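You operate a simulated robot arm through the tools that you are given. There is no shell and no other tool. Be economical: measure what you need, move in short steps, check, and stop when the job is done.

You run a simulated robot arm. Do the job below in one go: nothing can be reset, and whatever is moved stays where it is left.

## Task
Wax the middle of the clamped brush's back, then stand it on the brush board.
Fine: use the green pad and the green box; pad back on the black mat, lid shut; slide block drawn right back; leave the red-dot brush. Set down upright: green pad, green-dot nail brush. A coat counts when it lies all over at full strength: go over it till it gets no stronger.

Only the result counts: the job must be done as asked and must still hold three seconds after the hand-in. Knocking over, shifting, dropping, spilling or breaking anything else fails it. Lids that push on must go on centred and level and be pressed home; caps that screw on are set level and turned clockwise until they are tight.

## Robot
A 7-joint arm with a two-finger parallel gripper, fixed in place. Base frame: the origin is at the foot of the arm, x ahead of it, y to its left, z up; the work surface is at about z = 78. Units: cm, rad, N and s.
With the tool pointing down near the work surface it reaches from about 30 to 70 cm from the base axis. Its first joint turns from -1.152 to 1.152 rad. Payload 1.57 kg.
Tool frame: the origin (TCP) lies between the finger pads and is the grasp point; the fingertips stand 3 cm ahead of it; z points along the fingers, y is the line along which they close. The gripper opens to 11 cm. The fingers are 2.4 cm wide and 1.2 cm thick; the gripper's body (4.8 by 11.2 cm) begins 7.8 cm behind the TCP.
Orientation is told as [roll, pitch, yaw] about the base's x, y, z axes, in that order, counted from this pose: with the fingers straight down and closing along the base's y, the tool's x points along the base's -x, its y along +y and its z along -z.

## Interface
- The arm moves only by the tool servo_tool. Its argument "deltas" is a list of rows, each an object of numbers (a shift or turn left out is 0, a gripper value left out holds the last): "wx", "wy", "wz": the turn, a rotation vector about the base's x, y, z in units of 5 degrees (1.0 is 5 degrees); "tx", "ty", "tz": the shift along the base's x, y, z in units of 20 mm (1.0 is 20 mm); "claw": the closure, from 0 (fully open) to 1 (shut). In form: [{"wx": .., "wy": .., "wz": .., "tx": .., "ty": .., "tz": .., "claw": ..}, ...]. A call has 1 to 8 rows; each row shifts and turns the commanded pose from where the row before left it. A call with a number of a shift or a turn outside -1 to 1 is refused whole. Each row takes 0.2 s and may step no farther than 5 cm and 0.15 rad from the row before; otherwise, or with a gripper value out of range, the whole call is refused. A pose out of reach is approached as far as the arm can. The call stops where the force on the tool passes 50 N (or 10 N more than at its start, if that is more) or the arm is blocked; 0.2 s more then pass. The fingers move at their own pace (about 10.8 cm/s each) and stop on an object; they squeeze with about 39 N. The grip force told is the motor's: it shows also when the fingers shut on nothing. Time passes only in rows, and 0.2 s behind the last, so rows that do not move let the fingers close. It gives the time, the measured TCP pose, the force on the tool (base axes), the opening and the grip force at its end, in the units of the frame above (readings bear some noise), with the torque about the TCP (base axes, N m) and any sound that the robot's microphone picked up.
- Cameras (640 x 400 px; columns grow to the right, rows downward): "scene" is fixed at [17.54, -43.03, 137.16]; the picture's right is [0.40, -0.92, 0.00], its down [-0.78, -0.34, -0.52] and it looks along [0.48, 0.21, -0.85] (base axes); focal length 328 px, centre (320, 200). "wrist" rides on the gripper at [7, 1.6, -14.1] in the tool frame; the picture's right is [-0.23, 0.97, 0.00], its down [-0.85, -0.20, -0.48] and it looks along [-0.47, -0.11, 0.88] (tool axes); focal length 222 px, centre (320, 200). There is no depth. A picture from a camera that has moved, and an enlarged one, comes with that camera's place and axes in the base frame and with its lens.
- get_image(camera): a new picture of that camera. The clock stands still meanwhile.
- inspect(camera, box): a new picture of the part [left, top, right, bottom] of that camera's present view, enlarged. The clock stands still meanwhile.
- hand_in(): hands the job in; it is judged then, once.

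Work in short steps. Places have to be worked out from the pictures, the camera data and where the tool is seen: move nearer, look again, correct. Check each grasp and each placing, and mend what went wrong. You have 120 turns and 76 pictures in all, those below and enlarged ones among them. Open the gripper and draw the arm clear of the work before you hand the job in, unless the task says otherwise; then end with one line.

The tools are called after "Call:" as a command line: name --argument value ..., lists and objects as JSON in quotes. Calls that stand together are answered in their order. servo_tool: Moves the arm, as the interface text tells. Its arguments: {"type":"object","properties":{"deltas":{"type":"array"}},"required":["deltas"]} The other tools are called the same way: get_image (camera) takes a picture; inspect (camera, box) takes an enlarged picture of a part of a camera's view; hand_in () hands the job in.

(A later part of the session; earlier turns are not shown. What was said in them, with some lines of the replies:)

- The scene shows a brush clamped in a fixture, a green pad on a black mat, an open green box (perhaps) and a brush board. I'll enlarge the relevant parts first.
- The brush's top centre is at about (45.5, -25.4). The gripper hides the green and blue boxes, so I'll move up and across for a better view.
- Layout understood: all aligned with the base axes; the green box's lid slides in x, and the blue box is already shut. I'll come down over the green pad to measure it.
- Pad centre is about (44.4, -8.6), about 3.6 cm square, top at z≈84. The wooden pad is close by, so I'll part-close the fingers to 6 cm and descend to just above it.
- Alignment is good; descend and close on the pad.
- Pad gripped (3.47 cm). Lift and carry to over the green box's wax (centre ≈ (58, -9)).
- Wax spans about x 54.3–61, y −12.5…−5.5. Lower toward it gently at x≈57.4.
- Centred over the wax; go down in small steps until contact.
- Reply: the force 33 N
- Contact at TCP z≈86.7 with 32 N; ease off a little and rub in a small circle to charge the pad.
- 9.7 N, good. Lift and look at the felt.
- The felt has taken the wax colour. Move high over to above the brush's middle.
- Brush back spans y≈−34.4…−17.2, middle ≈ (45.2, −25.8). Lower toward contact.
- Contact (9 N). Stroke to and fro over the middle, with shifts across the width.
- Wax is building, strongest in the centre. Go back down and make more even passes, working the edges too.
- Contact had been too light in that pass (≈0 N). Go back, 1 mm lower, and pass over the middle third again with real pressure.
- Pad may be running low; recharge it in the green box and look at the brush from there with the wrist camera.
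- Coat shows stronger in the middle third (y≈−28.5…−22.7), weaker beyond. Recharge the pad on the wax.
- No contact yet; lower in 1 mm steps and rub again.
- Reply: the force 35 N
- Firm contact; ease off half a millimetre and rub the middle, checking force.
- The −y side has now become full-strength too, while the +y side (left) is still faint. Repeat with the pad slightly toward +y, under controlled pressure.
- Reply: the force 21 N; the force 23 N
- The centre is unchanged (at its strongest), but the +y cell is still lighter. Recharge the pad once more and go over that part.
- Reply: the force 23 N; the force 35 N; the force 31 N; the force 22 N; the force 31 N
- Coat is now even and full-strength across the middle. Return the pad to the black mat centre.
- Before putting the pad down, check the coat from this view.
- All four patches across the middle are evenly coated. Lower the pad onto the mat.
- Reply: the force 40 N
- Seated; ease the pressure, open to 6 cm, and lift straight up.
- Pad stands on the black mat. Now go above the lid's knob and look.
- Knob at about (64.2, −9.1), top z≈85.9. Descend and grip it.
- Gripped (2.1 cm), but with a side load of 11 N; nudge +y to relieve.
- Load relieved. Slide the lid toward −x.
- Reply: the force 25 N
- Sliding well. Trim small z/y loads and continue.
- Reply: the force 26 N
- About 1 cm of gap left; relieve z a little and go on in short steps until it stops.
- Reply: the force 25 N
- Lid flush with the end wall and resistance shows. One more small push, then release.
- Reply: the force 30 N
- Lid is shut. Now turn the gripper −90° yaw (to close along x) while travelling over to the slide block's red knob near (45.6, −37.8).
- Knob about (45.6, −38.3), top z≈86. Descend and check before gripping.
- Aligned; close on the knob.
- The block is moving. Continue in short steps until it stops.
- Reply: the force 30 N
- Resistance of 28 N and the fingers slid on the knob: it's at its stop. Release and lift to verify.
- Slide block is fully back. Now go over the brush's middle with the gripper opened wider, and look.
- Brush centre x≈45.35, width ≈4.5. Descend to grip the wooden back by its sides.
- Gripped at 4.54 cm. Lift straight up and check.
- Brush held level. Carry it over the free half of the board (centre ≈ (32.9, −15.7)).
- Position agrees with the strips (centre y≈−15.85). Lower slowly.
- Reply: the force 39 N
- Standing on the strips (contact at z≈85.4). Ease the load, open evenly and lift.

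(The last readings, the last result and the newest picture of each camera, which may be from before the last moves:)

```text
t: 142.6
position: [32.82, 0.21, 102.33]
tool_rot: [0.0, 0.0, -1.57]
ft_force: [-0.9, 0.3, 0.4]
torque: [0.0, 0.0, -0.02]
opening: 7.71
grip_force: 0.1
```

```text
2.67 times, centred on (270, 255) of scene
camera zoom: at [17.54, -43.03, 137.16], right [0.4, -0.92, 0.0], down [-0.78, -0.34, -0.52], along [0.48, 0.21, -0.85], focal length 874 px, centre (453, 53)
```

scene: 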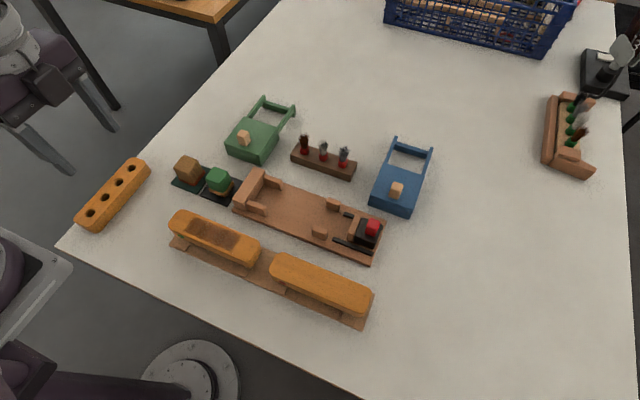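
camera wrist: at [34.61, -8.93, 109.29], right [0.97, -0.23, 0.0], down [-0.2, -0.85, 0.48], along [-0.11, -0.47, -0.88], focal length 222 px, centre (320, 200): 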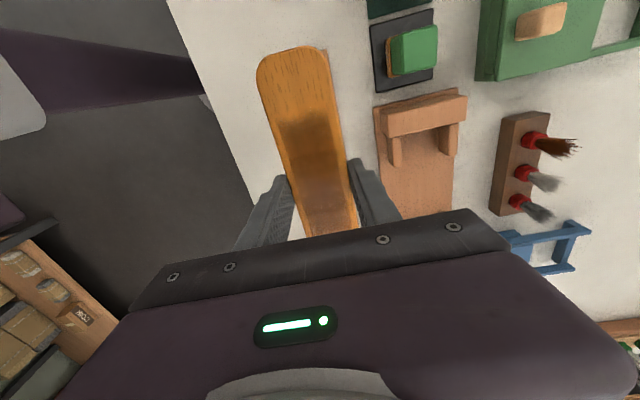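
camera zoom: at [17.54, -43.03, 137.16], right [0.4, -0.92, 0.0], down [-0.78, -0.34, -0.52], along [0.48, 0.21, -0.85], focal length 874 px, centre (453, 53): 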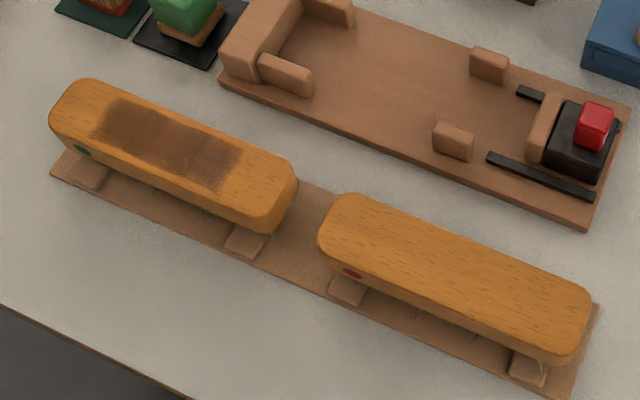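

Brush stands level on the board. A last close look at the coat and the finished pad/lid.

Call:
inspect --camera "scene" --box '[165, 205, 265, 270]'

Call:
inspect --camera "scene" --box '[165, 90, 305, 210]'

```text
6.15 times, centred on (215, 238) of scene
camera zoom: at [17.54, -43.03, 137.16], right [0.4, -0.92, 0.0], down [-0.78, -0.34, -0.52], along [0.48, 0.21, -0.85], focal length 2016 px, centre (966, -31)
```

zoom: 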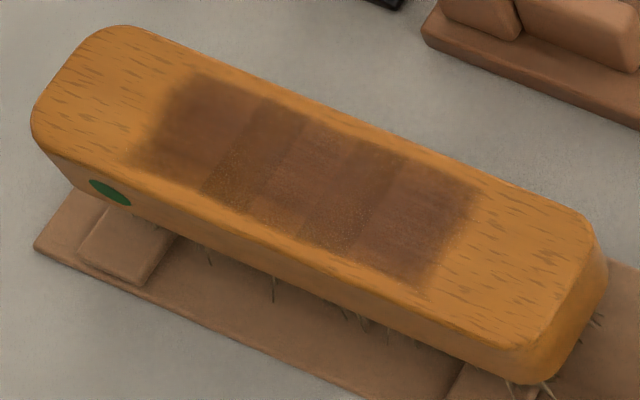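

```text
3.33 times, centred on (235, 150) of scene
camera zoom: at [17.54, -43.03, 137.16], right [0.4, -0.92, 0.0], down [-0.78, -0.34, -0.52], along [0.48, 0.21, -0.85], focal length 1092 px, centre (603, 367)
```

zoom: 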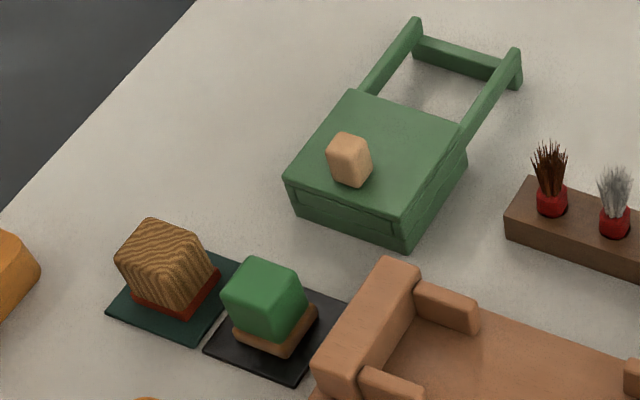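

The coat is even, the pad is on its mat, the lid is shut, the slide block is back and the brush is on the board. The arm is clear with the gripper open, so I'm handing in.

Call:
hand_in

```text
The job is handed in.
```

The job is handed in: the middle of the green-dot brush's back is waxed evenly and it stands upright on the board. The green pad is back on the black mat, the green box's lid is shut, the slide block is drawn right back, and the red-dot brush was not touched.
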